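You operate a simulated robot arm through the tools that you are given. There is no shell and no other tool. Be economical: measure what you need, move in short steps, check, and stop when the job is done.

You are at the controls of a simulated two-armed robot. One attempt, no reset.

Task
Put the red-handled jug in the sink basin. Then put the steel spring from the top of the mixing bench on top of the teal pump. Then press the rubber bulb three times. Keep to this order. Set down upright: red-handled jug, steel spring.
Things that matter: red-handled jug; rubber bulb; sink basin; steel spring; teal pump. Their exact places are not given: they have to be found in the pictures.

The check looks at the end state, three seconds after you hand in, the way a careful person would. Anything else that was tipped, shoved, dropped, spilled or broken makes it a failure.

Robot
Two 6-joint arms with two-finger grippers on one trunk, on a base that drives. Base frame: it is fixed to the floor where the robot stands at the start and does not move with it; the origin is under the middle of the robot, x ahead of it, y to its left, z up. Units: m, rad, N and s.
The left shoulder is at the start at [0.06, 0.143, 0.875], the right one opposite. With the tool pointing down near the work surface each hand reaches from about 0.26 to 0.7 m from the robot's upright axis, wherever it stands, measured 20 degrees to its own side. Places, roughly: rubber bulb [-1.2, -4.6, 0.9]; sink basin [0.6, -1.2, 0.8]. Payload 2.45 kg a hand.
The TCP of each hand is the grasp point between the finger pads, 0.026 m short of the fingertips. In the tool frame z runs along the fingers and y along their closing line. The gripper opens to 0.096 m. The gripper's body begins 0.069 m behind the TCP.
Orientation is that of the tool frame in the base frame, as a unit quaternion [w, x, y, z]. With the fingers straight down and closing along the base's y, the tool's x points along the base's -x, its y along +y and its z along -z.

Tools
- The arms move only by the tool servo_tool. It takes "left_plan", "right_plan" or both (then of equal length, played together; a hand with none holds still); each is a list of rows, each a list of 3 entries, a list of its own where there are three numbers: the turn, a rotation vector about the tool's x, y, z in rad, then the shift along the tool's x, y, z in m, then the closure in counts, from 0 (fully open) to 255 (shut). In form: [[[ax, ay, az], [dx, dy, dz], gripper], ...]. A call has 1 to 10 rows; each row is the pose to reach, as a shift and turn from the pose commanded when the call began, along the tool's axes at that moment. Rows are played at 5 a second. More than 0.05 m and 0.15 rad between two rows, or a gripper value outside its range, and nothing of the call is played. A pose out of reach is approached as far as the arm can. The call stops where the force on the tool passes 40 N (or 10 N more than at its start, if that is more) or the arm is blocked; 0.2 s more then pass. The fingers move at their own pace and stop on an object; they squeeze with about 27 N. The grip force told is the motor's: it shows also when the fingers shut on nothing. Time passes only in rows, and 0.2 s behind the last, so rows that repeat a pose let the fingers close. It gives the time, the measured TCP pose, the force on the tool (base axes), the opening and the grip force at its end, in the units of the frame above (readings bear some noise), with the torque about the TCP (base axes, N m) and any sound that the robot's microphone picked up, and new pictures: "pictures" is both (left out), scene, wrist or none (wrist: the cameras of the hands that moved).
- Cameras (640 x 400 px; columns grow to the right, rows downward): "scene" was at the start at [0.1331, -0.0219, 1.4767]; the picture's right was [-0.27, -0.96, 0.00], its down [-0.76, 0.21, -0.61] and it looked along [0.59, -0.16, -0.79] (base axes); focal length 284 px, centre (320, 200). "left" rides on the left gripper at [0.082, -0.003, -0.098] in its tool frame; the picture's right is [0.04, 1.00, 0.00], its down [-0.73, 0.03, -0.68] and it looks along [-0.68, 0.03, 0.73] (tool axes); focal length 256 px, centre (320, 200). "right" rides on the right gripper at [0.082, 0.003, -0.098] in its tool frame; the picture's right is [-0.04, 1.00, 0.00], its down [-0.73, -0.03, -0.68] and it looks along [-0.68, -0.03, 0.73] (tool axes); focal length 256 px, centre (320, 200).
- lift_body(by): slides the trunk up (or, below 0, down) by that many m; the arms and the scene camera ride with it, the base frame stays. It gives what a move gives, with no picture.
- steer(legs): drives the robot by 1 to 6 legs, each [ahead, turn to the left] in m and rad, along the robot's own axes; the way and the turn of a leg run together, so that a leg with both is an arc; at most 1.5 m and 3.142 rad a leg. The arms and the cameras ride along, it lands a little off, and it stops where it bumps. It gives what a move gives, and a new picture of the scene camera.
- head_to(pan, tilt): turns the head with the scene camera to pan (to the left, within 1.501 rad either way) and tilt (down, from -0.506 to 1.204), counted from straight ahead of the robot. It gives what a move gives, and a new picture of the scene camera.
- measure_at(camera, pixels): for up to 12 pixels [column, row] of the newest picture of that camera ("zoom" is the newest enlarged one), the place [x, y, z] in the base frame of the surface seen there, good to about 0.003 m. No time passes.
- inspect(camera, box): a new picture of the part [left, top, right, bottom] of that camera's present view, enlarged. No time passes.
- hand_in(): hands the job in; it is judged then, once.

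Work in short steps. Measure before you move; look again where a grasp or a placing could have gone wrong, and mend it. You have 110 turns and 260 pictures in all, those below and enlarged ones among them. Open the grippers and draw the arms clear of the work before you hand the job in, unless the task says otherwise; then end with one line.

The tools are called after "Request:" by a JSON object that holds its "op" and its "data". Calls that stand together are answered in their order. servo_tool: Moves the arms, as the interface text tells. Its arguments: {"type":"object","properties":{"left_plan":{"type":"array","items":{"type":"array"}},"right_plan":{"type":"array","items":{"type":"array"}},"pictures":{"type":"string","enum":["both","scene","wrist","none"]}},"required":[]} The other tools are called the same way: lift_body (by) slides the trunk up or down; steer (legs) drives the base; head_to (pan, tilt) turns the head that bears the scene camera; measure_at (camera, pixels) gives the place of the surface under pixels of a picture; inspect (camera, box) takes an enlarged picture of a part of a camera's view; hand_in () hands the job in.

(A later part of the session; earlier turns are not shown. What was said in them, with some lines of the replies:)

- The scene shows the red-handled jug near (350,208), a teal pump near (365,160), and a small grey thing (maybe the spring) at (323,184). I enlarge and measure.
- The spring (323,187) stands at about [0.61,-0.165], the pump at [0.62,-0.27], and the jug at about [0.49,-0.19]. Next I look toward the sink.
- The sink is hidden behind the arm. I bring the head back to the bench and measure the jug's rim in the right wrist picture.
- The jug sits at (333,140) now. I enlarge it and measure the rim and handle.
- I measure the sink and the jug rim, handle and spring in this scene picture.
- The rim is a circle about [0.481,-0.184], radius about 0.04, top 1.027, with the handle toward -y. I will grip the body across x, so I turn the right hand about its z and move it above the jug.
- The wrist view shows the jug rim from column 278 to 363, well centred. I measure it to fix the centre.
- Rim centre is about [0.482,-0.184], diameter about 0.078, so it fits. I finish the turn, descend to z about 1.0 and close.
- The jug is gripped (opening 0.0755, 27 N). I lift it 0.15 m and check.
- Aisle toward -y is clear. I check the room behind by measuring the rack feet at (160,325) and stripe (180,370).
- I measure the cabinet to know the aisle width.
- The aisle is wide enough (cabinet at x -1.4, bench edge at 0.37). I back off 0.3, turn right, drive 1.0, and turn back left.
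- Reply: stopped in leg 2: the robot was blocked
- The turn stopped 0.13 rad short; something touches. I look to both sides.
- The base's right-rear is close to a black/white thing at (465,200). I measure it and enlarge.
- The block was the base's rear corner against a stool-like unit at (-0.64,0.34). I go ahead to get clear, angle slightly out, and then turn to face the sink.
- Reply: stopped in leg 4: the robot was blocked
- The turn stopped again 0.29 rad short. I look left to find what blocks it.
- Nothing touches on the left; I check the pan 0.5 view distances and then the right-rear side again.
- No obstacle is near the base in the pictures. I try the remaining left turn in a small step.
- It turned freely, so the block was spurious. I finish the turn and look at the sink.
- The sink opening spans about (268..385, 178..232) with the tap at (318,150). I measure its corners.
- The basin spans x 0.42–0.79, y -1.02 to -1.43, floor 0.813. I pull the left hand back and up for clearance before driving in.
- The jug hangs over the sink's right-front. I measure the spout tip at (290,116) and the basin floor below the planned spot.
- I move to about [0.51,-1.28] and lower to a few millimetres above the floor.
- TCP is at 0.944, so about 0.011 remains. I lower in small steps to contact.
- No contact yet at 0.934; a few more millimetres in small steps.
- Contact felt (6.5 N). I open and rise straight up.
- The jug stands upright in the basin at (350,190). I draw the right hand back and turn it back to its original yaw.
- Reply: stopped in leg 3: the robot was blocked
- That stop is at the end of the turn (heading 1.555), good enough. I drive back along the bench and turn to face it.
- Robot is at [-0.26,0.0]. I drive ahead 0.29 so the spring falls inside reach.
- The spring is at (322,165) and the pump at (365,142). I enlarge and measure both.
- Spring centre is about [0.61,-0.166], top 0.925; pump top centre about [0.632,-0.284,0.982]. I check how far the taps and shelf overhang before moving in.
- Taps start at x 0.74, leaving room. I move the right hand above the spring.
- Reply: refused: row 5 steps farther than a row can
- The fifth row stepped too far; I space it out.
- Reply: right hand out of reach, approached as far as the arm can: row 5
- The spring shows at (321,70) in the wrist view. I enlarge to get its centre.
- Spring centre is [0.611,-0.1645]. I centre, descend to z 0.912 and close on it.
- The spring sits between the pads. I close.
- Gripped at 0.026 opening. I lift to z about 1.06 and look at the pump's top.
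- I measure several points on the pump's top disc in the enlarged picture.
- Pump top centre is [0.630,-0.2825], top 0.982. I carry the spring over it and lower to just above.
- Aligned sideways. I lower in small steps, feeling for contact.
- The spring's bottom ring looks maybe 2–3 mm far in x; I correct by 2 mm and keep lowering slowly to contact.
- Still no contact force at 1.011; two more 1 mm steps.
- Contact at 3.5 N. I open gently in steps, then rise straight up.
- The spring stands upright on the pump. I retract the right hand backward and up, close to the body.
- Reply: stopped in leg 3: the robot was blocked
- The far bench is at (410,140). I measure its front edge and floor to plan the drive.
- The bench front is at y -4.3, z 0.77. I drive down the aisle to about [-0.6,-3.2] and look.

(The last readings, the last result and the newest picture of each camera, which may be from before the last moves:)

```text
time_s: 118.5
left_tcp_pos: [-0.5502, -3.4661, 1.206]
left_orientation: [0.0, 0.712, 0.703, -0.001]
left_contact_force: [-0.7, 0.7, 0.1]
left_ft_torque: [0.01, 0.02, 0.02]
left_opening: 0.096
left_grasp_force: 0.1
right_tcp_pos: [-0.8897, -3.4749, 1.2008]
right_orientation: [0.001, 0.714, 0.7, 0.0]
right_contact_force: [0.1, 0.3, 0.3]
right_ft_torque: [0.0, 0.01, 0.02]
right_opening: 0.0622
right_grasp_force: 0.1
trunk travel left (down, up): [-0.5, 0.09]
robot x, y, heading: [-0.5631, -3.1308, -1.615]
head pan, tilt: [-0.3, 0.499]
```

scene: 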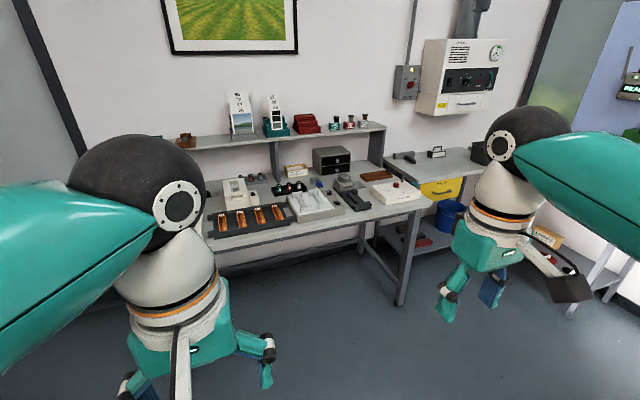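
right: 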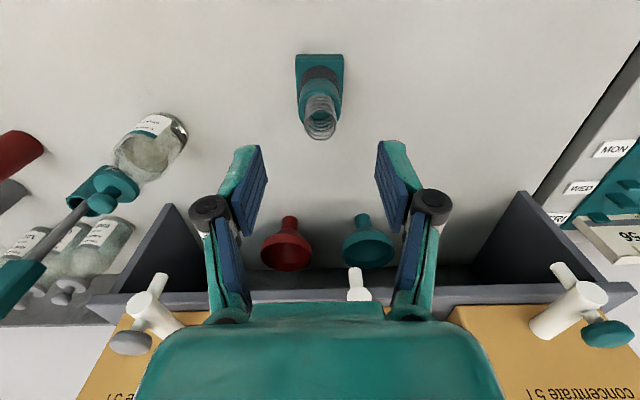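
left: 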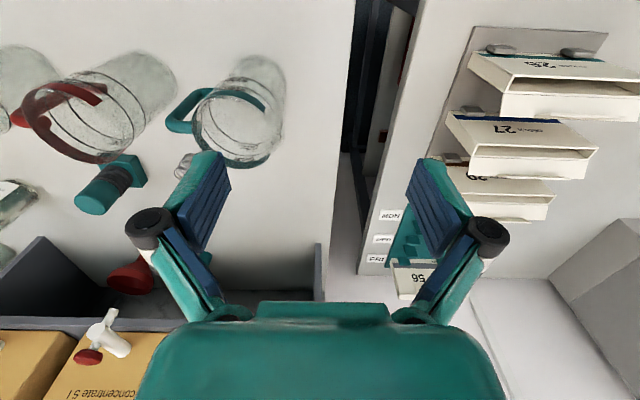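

The bench is in view; I enlarge it to find the bulb, and measure the candidates.

Request:
{"op": "inspect", "data": {"camera": "scene", "box": [200, 110, 450, 260]}}

Request:
{"op": "inspect", "data": {"camera": "scene", "box": [310, 110, 430, 215]}}

Request:
{"op": "measure_at", "data": {"camera": "scene", "pixels": [[345, 182], [355, 198], [396, 190], [332, 158], [315, 205], [300, 188], [375, 175], [397, 184], [363, 120], [350, 122]]}}

```text
2.56 times, centred on (325, 185) of scene
```

zoom: 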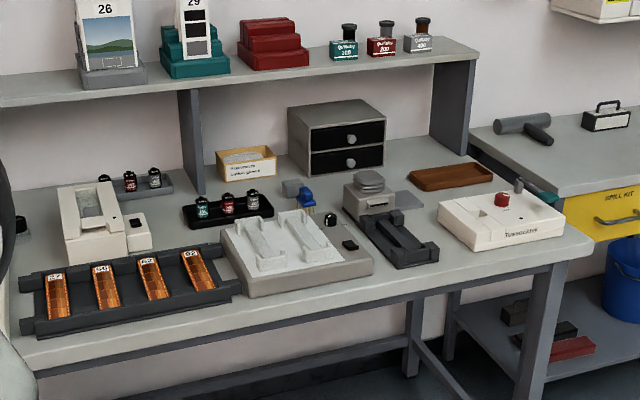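

```text
3.81 times, centred on (370, 162) of scene
```

zoom: 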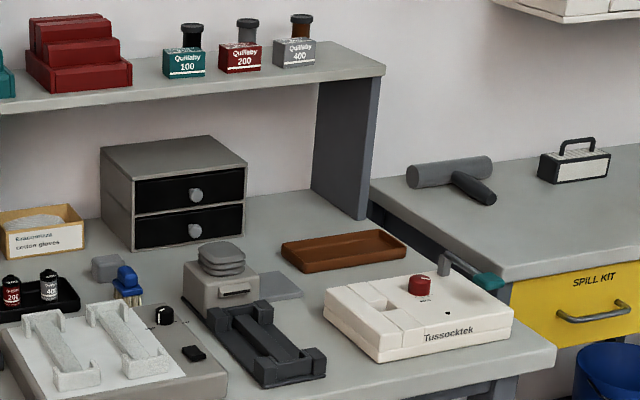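

```text
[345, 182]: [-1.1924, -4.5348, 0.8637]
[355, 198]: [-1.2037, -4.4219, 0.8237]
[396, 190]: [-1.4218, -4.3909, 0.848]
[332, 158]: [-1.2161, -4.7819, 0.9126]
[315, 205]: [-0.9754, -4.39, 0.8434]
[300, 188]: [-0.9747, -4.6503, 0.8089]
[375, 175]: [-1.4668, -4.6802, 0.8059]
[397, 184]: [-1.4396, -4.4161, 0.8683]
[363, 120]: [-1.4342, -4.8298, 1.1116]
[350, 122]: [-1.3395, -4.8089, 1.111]
```

A ribbed grey item at [-1.19,-4.53,0.86] and a grey/blue item left of it are candidates. I drive closer and look.

Request:
{"op": "steer", "data": {"legs": [[0, -0.5], [0.75, 0], [0, 0.54]]}}

Request:
{"op": "head_to", "data": {"pan": -0.15, "tilt": 0.75}}

```text
time_s: 125.9
left_tcp_pos: [-0.9314, -4.1089, 1.2055]
left_orientation: [0.0, 0.699, 0.715, -0.001]
left_contact_force: [-0.2, 0.7, -0.3]
left_ft_torque: [0.03, -0.03, 0.0]
left_opening: 0.0961
left_grasp_force: 0.0
right_tcp_pos: [-1.2709, -4.1289, 1.2008]
right_orientation: [0.001, 0.702, 0.712, -0.001]
right_contact_force: [0.2, 0.4, 0.1]
right_ft_torque: [-0.03, -0.02, 0.02]
right_opening: 0.0621
right_grasp_force: 0.1
trunk travel left (down, up): [-0.5, 0.09]
robot x, y, heading: [-0.9799, -3.7773, -1.585]
head pan, tilt: [-0.3, 0.499]
```

scene: 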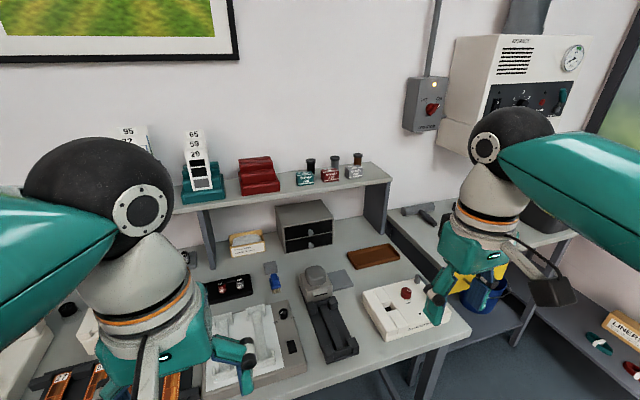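

```text
time_s: 126.6
left_tcp_pos: [-0.9324, -4.1104, 1.2062]
left_orientation: [0.0, 0.7, 0.715, -0.001]
left_contact_force: [0.1, -0.6, -0.2]
left_ft_torque: [-0.03, -0.02, -0.03]
left_opening: 0.0957
left_grasp_force: 0.0
right_tcp_pos: [-1.2732, -4.1282, 1.1999]
right_orientation: [0.001, 0.702, 0.712, 0.0]
right_contact_force: [-0.2, -0.1, 0.2]
right_ft_torque: [0.01, -0.04, 0.01]
right_opening: 0.062
right_grasp_force: 0.0
trunk travel left (down, up): [-0.5, 0.09]
robot x, y, heading: [-0.9779, -3.7789, -1.583]
head pan, tilt: [-0.15, 0.75]
```

scene: 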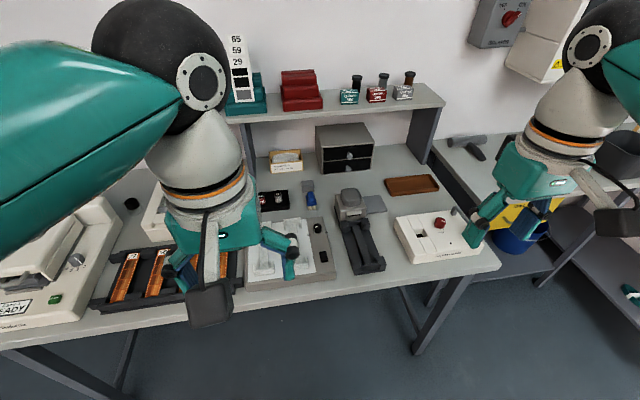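

Request:
{"op": "inspect", "data": {"camera": "scene", "box": [280, 160, 400, 280]}}

Request:
{"op": "inspect", "data": {"camera": "scene", "box": [250, 140, 350, 215]}}

Request:
{"op": "measure_at", "data": {"camera": "scene", "pixels": [[349, 193], [349, 200], [350, 208], [341, 198], [359, 197], [308, 187], [311, 200], [132, 203], [350, 225], [440, 222]]}}

```text
3.33 times, centred on (340, 220) of scene
```

zoom: 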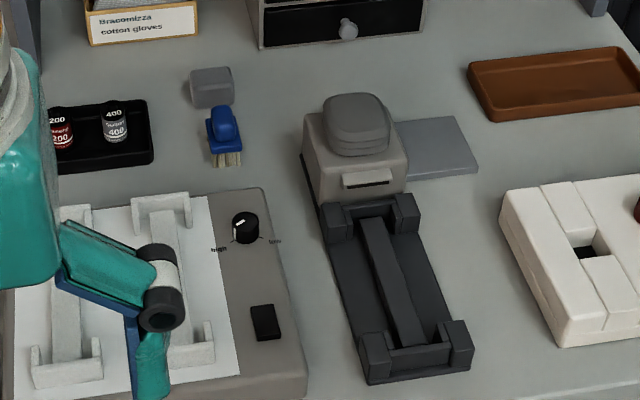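

```text
5.33 times, centred on (300, 178) of scene
```

zoom: 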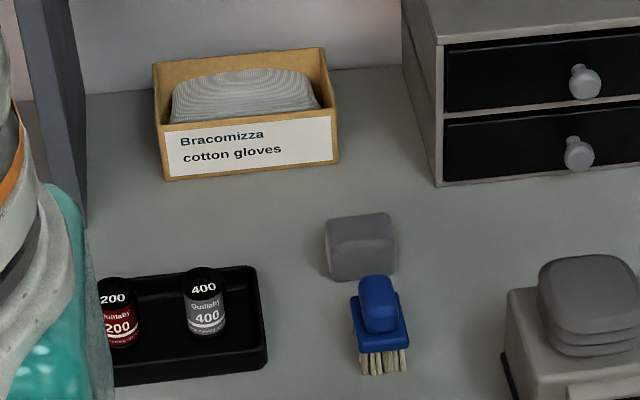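

```text
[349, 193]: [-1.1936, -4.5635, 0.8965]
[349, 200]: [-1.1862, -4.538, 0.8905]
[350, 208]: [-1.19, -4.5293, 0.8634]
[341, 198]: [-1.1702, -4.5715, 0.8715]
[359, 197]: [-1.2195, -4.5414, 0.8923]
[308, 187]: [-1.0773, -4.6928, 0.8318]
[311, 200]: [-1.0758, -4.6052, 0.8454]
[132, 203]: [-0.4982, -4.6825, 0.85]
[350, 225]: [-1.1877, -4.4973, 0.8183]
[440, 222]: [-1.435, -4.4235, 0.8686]
```

The ribbed grey bulb on the box at (349,198) is at about [-1.192,-4.55], top 0.897. I drive 0.17 m ahead to bring it into the right hand's reach and close that gripper.

Request:
{"op": "steer", "data": {"legs": [[0.17, 0.012]]}}

Request:
{"op": "servo_tool", "data": {"right_plan": [[[0, 0, 0], [-0.03, 0.01, 0], 255], [[0, 0, 0], [-0.06, 0.025, 0], 255], [[0, 0, 0], [-0.09, 0.04, 0], 255], [[0, 0, 0], [-0.12, 0.05, 0.0], 255], [[0, 0, 0], [-0.14, 0.06, 0.03], 255], [[0, 0, 0], [-0.14, 0.06, 0.06], 255], [[0, 0, 0], [-0.14, 0.06, 0.1], 255], [[0, 0, 0], [-0.14, 0.06, 0.1], 255]]}}

Request:
{"op": "head_to", "data": {"pan": -0.25, "tilt": 0.95}}

```text
time_s: 128.1
left_tcp_pos: [-0.9281, -4.2816, 1.2049]
left_orientation: [-0.001, 0.696, 0.718, -0.001]
left_contact_force: [1.1, 0.6, 1.0]
left_ft_torque: [0.03, -0.01, 0.0]
left_opening: 0.0961
left_grasp_force: 0.0
right_tcp_pos: [-1.2679, -4.3048, 1.2001]
right_orientation: [0.0, 0.697, 0.717, 0.001]
right_contact_force: [-0.5, -0.3, 0.5]
right_ft_torque: [0.05, -0.02, -0.01]
right_opening: 0.0619
right_grasp_force: 0.1
trunk travel left (down, up): [-0.5, 0.09]
robot x, y, heading: [-0.9804, -3.9444, -1.569]
head pan, tilt: [-0.15, 0.75]
```

scene: 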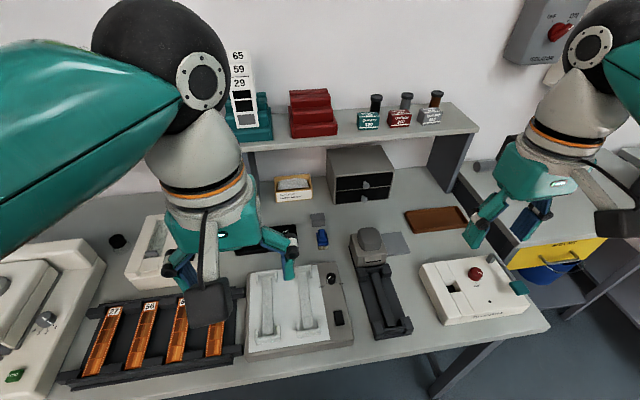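

```text
time_s: 129.9
left_tcp_pos: [-0.9285, -4.279, 1.2067]
left_orientation: [-0.001, 0.696, 0.718, -0.001]
left_contact_force: [-0.1, -0.2, -0.1]
left_ft_torque: [-0.03, 0.0, -0.02]
left_opening: 0.0961
left_grasp_force: 0.1
right_tcp_pos: [-1.2061, -4.4423, 1.1015]
right_orientation: [0.0, 0.697, 0.717, 0.0]
right_contact_force: [-0.3, 0.4, -0.2]
right_ft_torque: [0.0, 0.0, -0.01]
right_opening: 0.0
right_grasp_force: 26.8
trunk travel left (down, up): [-0.5, 0.09]
robot x, y, heading: [-0.9796, -3.9508, -1.573]
head pan, tilt: [-0.15, 0.75]
```

scene: 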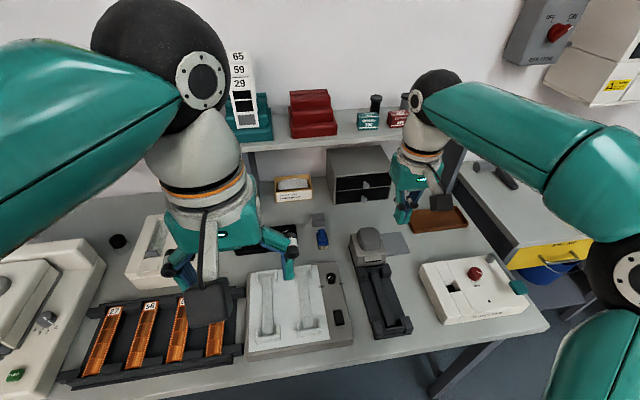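
right: 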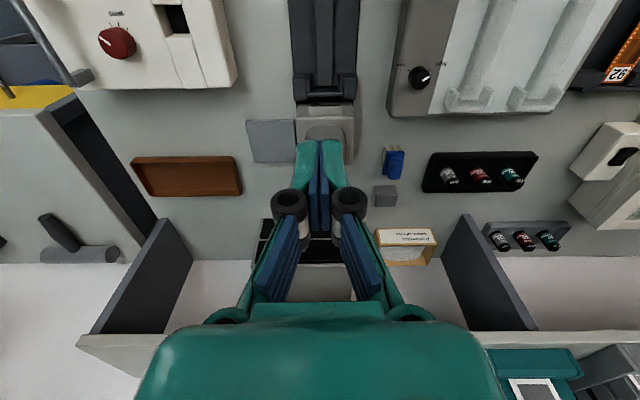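

```text
time_s: 130.7
left_tcp_pos: [-0.9281, -4.2807, 1.2069]
left_orientation: [0.0, 0.696, 0.718, -0.002]
left_contact_force: [-0.6, -0.7, -0.4]
left_ft_torque: [-0.01, -0.01, 0.06]
left_opening: 0.096
left_grasp_force: 0.0
right_tcp_pos: [-1.2063, -4.4427, 1.1012]
right_orientation: [0.0, 0.697, 0.717, 0.0]
right_contact_force: [-0.7, -0.9, -0.5]
right_ft_torque: [-0.02, -0.04, 0.0]
right_opening: 0.0
right_grasp_force: 27.3
trunk travel left (down, up): [-0.5, 0.09]
robot x, y, heading: [-0.9798, -3.9531, -1.569]
head pan, tilt: [-0.25, 0.949]
```

scene: 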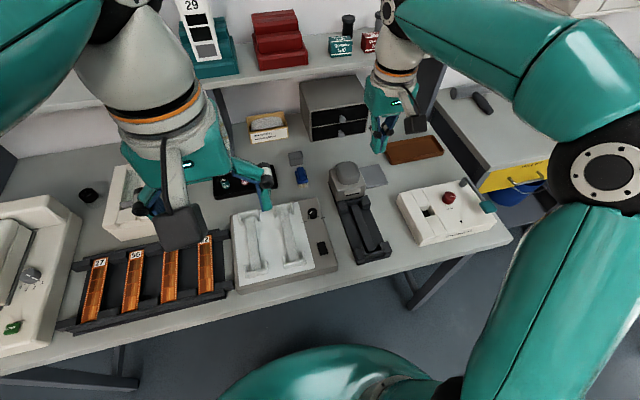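

The bulb is now at (345,172) in the scene. I enlarge and measure its top.

Request:
{"op": "inspect", "data": {"camera": "scene", "box": [310, 140, 400, 200]}}

Request:
{"op": "measure_at", "data": {"camera": "scene", "pixels": [[346, 164], [346, 168], [346, 172], [346, 176], [346, 180], [335, 172], [339, 172], [353, 171], [357, 171], [361, 172], [345, 188], [333, 180]]}}

```text
6.67 times, centred on (355, 170) of scene
```

zoom: 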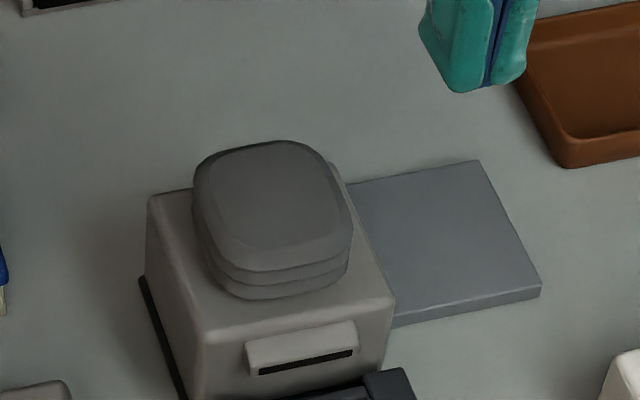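

```text
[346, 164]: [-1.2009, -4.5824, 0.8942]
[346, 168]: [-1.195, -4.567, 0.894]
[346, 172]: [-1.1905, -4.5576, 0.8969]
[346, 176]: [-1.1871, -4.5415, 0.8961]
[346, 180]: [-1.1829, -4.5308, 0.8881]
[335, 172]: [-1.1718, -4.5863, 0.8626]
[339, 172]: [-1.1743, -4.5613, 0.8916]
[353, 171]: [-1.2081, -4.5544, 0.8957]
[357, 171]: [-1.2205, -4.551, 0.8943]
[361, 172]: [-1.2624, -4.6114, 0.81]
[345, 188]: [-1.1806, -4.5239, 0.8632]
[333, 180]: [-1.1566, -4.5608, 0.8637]
```

Bulb top centre is about [-1.196,-4.558], z 0.896. I move over it and come down to a tip height of about 0.91.

Request:
{"op": "servo_tool", "data": {"right_plan": [[[0, 0, 0], [-0.04, 0.002, 0], 255], [[0, 0, 0], [-0.08, 0.004, 0], 255], [[0, 0, 0], [-0.116, 0.007, 0], 255], [[0, 0, 0], [-0.116, 0.007, 0.04], 255], [[0, 0, 0], [-0.116, 0.007, 0.08], 255], [[0, 0, 0], [-0.116, 0.007, 0.12], 255], [[0, 0, 0], [-0.116, 0.007, 0.15], 255], [[0, 0, 0], [-0.116, 0.007, 0.165], 255], [[0, 0, 0], [-0.116, 0.007, 0.165], 255]]}}

Request:
{"op": "inspect", "data": {"camera": "scene", "box": [310, 120, 400, 200]}}

```text
time_s: 132.7
left_tcp_pos: [-0.9285, -4.2803, 1.2057]
left_orientation: [0.001, 0.696, 0.719, -0.001]
left_contact_force: [-0.2, 0.6, -0.4]
left_ft_torque: [0.01, 0.01, 0.02]
left_opening: 0.0958
left_grasp_force: 0.1
right_tcp_pos: [-1.1942, -4.5578, 0.9345]
right_orientation: [0.0, 0.697, 0.717, 0.0]
right_contact_force: [-0.6, 0.2, 0.7]
right_ft_torque: [-0.03, 0.02, 0.03]
right_opening: 0.0001
right_grasp_force: 26.9
trunk travel left (down, up): [-0.5, 0.09]
robot x, y, heading: [-0.9792, -3.9489, -1.566]
head pan, tilt: [-0.25, 0.949]
```

scene: 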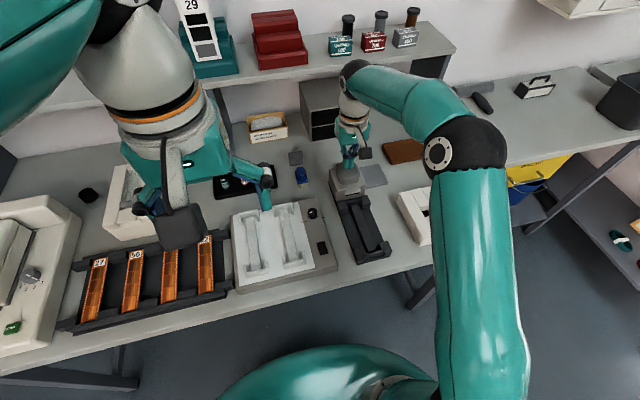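
right: 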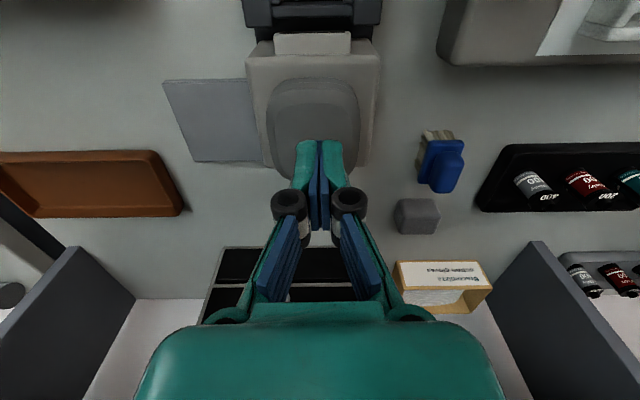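

```text
5.00 times, centred on (355, 160) of scene
```

zoom: 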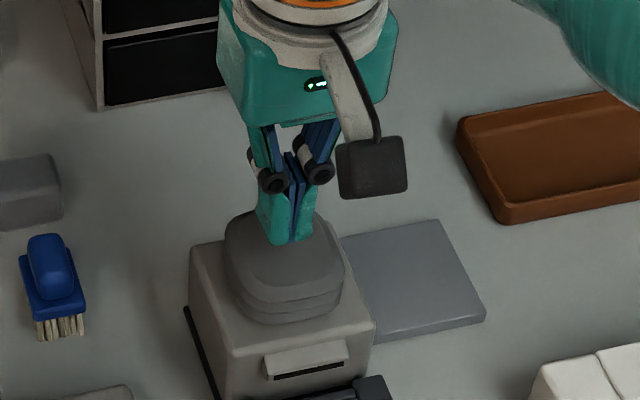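

The closed tips are over the bulb. I do the first press: down slowly by 0.024 (about 0.011 into the bulb), watching force and sound.

Request:
{"op": "servo_tool", "data": {"right_plan": [[[0, 0, 0], [0.001, 0, 0.008], 255], [[0, 0, 0], [0.001, 0, 0.013], 255], [[0, 0, 0], [0.001, 0, 0.017], 255], [[0, 0, 0], [0.001, 0, 0.021], 255], [[0, 0, 0], [0.001, 0, 0.024], 255]], "pictures": "wrist"}}

```text
time_s: 133.8
left_tcp_pos: [-0.9283, -4.2799, 1.2068]
left_orientation: [-0.001, 0.695, 0.719, -0.001]
left_contact_force: [0.0, 0.4, -0.8]
left_ft_torque: [-0.02, -0.01, -0.01]
left_opening: 0.0961
left_grasp_force: 0.0
right_tcp_pos: [-1.1949, -4.5586, 0.912]
right_orientation: [0.0, 0.697, 0.717, -0.001]
right_contact_force: [-0.7, -0.1, 2.8]
right_ft_torque: [0.02, 0.02, -0.01]
right_opening: 0.0061
right_grasp_force: 28.4
trunk travel left (down, up): [-0.5, 0.09]
robot x, y, heading: [-0.9777, -3.9479, -1.568]
head pan, tilt: [-0.25, 0.949]
```

right: 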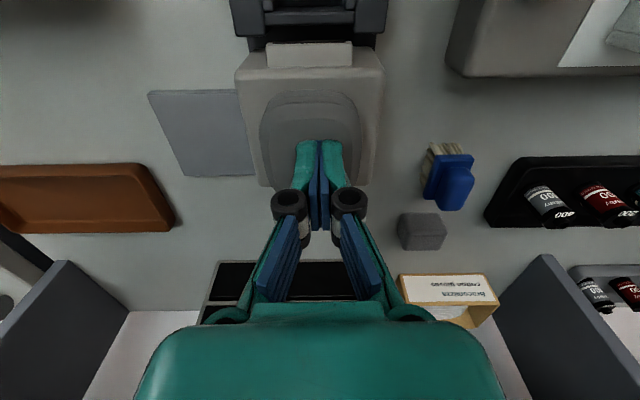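

Force 2.8 N, no sound yet. I press a bit deeper to feel the end of the travel.

Request:
{"op": "servo_tool", "data": {"right_plan": [[[0, 0, 0], [0, 0, 0.003], 255], [[0, 0, 0], [0, 0, 0.006], 255], [[0, 0, 0], [0, 0, 0.008], 255]], "pictures": "none"}}

Request:
{"op": "inspect", "data": {"camera": "scene", "box": [310, 120, 400, 200]}}

```text
time_s: 134.7
left_tcp_pos: [-0.9287, -4.2794, 1.2057]
left_orientation: [0.0, 0.696, 0.718, -0.001]
left_contact_force: [0.6, -0.2, 0.0]
left_ft_torque: [0.02, 0.0, 0.0]
left_opening: 0.096
left_grasp_force: 0.1
right_tcp_pos: [-1.193, -4.5571, 0.9038]
right_orientation: [0.0, 0.698, 0.716, 0.0]
right_contact_force: [-0.3, -2.3, 4.9]
right_ft_torque: [-0.06, 0.0, 0.0]
right_opening: 0.006
right_grasp_force: 28.6
trunk travel left (down, up): [-0.5, 0.09]
robot x, y, heading: [-0.9793, -3.9483, -1.569]
head pan, tilt: [-0.25, 0.949]
```

```text
5.00 times, centred on (355, 160) of scene
```

zoom: 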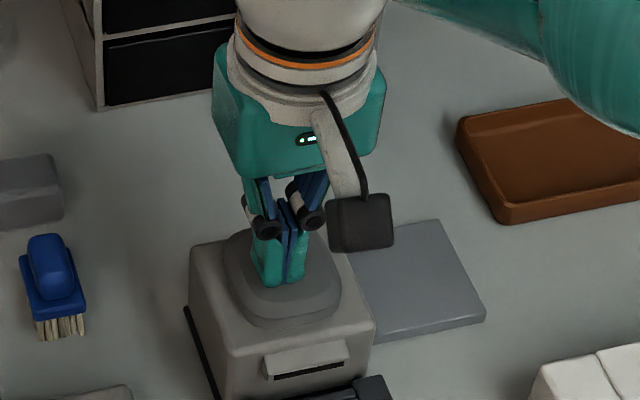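

The bulb is visibly squashed (4.9 N). I go a few millimetres deeper to find the stop before releasing.

Request:
{"op": "servo_tool", "data": {"right_plan": [[[0, 0, 0], [0, 0, 0.002], 255], [[0, 0, 0], [0, 0, 0.004], 255], [[0, 0, 0], [0, 0, 0.006], 255], [[0, 0, 0], [0, 0, 0.006], 255]], "pictures": "none"}}

```text
time_s: 135.7
left_tcp_pos: [-0.9268, -4.2789, 1.2063]
left_orientation: [0.0, 0.696, 0.718, -0.003]
left_contact_force: [-0.5, 0.2, -0.5]
left_ft_torque: [-0.01, -0.03, 0.01]
left_opening: 0.0961
left_grasp_force: 0.0
right_tcp_pos: [-1.1937, -4.5567, 0.9019]
right_orientation: [0.003, 0.697, 0.717, -0.002]
right_contact_force: [4.6, -5.7, 26.0]
right_ft_torque: [-0.01, -0.11, 0.0]
right_opening: 0.0061
right_grasp_force: 28.7
trunk travel left (down, up): [-0.5, 0.09]
robot x, y, heading: [-0.9774, -3.9476, -1.566]
head pan, tilt: [-0.25, 0.949]
```

Bottomed out at z 0.902 (26 N): first press complete. I release fully and check that the bulb springs back.

Request:
{"op": "servo_tool", "data": {"right_plan": [[[0, 0, 0], [0, 0, -0.01], 255], [[0, 0, 0], [0, 0, -0.025], 255], [[0, 0, 0], [0, 0, -0.04], 255], [[0, 0, 0], [0, 0, -0.04], 255], [[0, 0, 0], [0, 0, -0.04], 255], [[0, 0, 0], [0, 0, -0.04], 255]], "pictures": "none"}}

Request:
{"op": "inspect", "data": {"camera": "scene", "box": [310, 120, 400, 200]}}

```text
time_s: 137.1
left_tcp_pos: [-0.9294, -4.2804, 1.2067]
left_orientation: [0.0, 0.696, 0.718, -0.002]
left_contact_force: [0.4, -0.3, 1.1]
left_ft_torque: [-0.01, 0.0, -0.02]
left_opening: 0.096
left_grasp_force: 0.1
right_tcp_pos: [-1.1951, -4.558, 0.9372]
right_orientation: [0.0, 0.697, 0.717, 0.0]
right_contact_force: [0.0, -0.1, 0.0]
right_ft_torque: [-0.02, 0.0, 0.01]
right_opening: 0.0
right_grasp_force: 28.7
trunk travel left (down, up): [-0.5, 0.09]
robot x, y, heading: [-0.9787, -3.9474, -1.571]
head pan, tilt: [-0.25, 0.949]
```

```text
5.00 times, centred on (355, 160) of scene
```

zoom: 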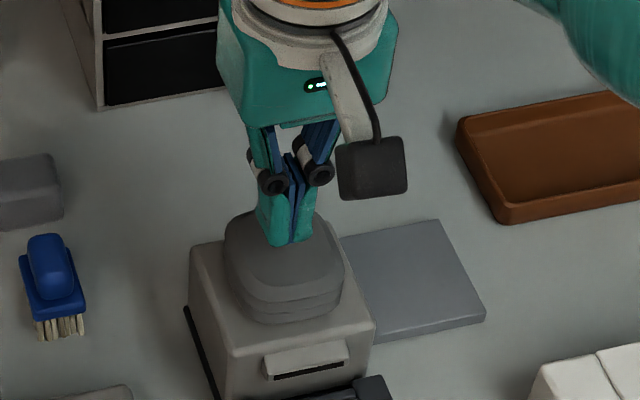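

The bulb has sprung back. Second press, then release.

Request:
{"op": "servo_tool", "data": {"right_plan": [[[0, 0, 0], [0, 0, 0.014], 255], [[0, 0, 0], [0, 0, 0.024], 255], [[0, 0, 0], [0, 0, 0.032], 255], [[0, 0, 0], [0, 0, 0.036], 255], [[0, 0, 0], [0, 0, 0.039], 255], [[0, 0, 0], [0, 0, 0.039], 255]], "pictures": "none"}}

Request:
{"op": "servo_tool", "data": {"right_plan": [[[0, 0, 0], [0, 0, -0.01], 255], [[0, 0, 0], [0, 0, -0.025], 255], [[0, 0, 0], [0, 0, -0.039], 255], [[0, 0, 0], [0, 0, -0.039], 255], [[0, 0, 0], [0, 0, -0.039], 255], [[0, 0, 0], [0, 0, -0.039], 255]], "pictures": "none"}}

```text
time_s: 138.4
left_tcp_pos: [-0.9289, -4.2783, 1.2072]
left_orientation: [0.0, 0.696, 0.718, -0.002]
left_contact_force: [0.4, -0.1, -0.6]
left_ft_torque: [0.01, 0.01, 0.03]
left_opening: 0.0959
left_grasp_force: 0.0
right_tcp_pos: [-1.1938, -4.5592, 0.9012]
right_orientation: [0.003, 0.698, 0.716, -0.003]
right_contact_force: [-1.1, -2.0, 27.0]
right_ft_torque: [0.07, 0.05, 0.06]
right_opening: 0.006
right_grasp_force: 28.8
trunk travel left (down, up): [-0.5, 0.09]
robot x, y, heading: [-0.9797, -3.9491, -1.568]
head pan, tilt: [-0.25, 0.949]
```

```text
time_s: 139.8
left_tcp_pos: [-0.9279, -4.2791, 1.2063]
left_orientation: [0.0, 0.696, 0.718, -0.002]
left_contact_force: [0.0, -0.1, 0.2]
left_ft_torque: [0.01, 0.01, 0.02]
left_opening: 0.0962
left_grasp_force: 0.0
right_tcp_pos: [-1.1953, -4.5571, 0.9366]
right_orientation: [0.0, 0.697, 0.717, -0.001]
right_contact_force: [-0.2, -0.2, 0.0]
right_ft_torque: [0.02, 0.0, 0.0]
right_opening: 0.0001
right_grasp_force: 28.9
trunk travel left (down, up): [-0.5, 0.09]
robot x, y, heading: [-0.9813, -3.9492, -1.571]
head pan, tilt: [-0.25, 0.949]
```

The second press bottomed at 27 N and released. Now the third press and release.

Request:
{"op": "servo_tool", "data": {"right_plan": [[[0, 0, 0], [0, 0, 0.014], 255], [[0, 0, 0], [0, 0, 0.024], 255], [[0, 0, 0], [0, 0, 0.032], 255], [[0, 0, 0], [0, 0, 0.036], 255], [[0, 0, 0], [0, 0, 0.039], 255], [[0, 0, 0], [0, 0, 0.039], 255]], "pictures": "none"}}

Request:
{"op": "servo_tool", "data": {"right_plan": [[[0, 0, 0], [0, 0, -0.01], 255], [[0, 0, 0], [0, 0, -0.025], 255], [[0, 0, 0], [0, 0, -0.045], 255], [[0, 0, 0], [0, 0, -0.08], 255], [[0, 0, 0], [0, 0, -0.12], 255], [[0, 0, 0], [0, 0, -0.16], 255], [[0, 0, 0], [0.04, 0, -0.18], 200], [[0, 0, 0], [0.08, 0, -0.2], 100], [[0, 0, 0], [0.12, 0, -0.22], 0], [[0, 0, 0], [0.15, 0, -0.24], 0]]}}

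```text
time_s: 141.2
left_tcp_pos: [-0.928, -4.2779, 1.2069]
left_orientation: [0.001, 0.696, 0.718, -0.001]
left_contact_force: [0.4, -0.8, -1.1]
left_ft_torque: [0.0, 0.01, -0.02]
left_opening: 0.0961
left_grasp_force: 0.0
right_tcp_pos: [-1.1943, -4.5569, 0.902]
right_orientation: [0.003, 0.697, 0.717, -0.003]
right_contact_force: [3.4, -3.4, 18.4]
right_ft_torque: [-0.02, -0.11, 0.01]
right_opening: 0.0061
right_grasp_force: 28.5
trunk travel left (down, up): [-0.5, 0.09]
robot x, y, heading: [-0.9824, -3.949, -1.574]
head pan, tilt: [-0.25, 0.949]
```

```text
time_s: 143.4
left_tcp_pos: [-0.9281, -4.2805, 1.2072]
left_orientation: [0.0, 0.696, 0.718, -0.001]
left_contact_force: [0.5, 0.0, 0.2]
left_ft_torque: [-0.05, 0.01, 0.0]
left_opening: 0.096
left_grasp_force: 0.1
right_tcp_pos: [-1.1959, -4.4082, 1.1383]
right_orientation: [0.001, 0.697, 0.717, 0.0]
right_contact_force: [0.0, 0.2, 0.1]
right_ft_torque: [-0.02, 0.03, 0.0]
right_opening: 0.0958
right_grasp_force: 0.0
trunk travel left (down, up): [-0.5, 0.09]
robot x, y, heading: [-0.9844, -3.9481, -1.568]
head pan, tilt: [-0.25, 0.949]
```

scene: 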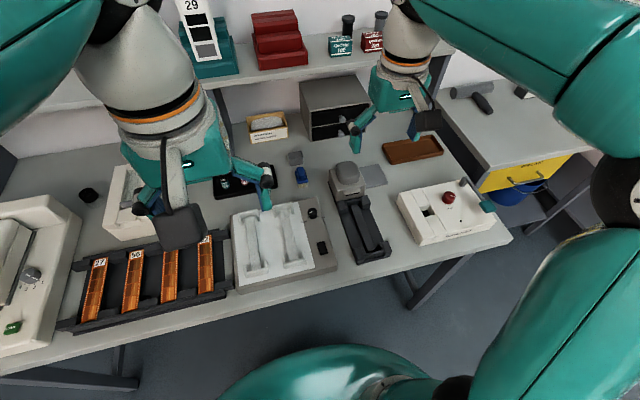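
right: 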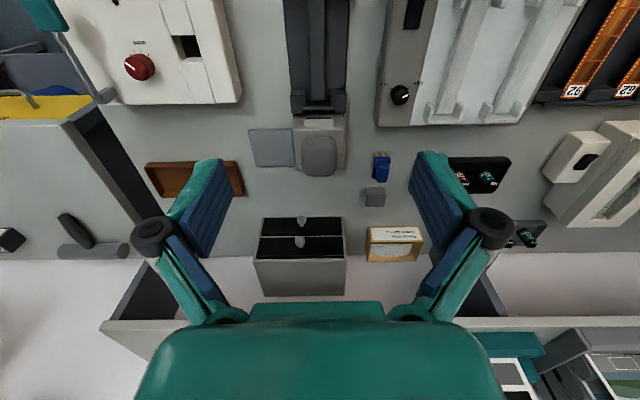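

All three presses are done and the bulb has recovered. Arms are open and clear; I back off slightly and hand in.

Request:
{"op": "steer", "data": {"legs": [[-0.2, 0]]}}

Request:
{"op": "hand_in", "data": {}}

```text
time_s: 145.1
left_tcp_pos: [-0.9294, -4.0801, 1.2079]
left_orientation: [0.0, 0.697, 0.717, -0.001]
left_contact_force: [0.7, -0.2, 0.3]
left_ft_torque: [-0.06, 0.03, 0.01]
left_opening: 0.0959
left_grasp_force: 0.0
right_tcp_pos: [-1.1959, -4.2099, 1.1381]
right_orientation: [0.001, 0.698, 0.716, -0.001]
right_contact_force: [-0.4, 0.6, 0.4]
right_ft_torque: [-0.01, 0.0, -0.02]
right_opening: 0.0959
right_grasp_force: 0.1
trunk travel left (down, up): [-0.5, 0.09]
robot x, y, heading: [-0.9796, -3.7482, -1.569]
head pan, tilt: [-0.25, 0.949]
```

scene: 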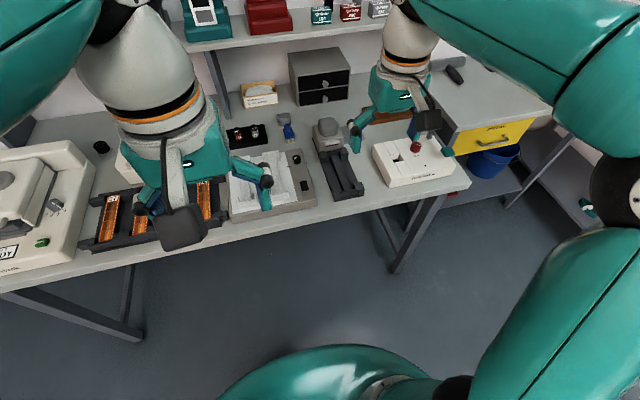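

```text
The job is handed in.
```

I put the red-handled jug upright in the sink basin, stood the steel spring upright on the teal pump, and pressed the rubber bulb three times, in that order; the job is handed in.
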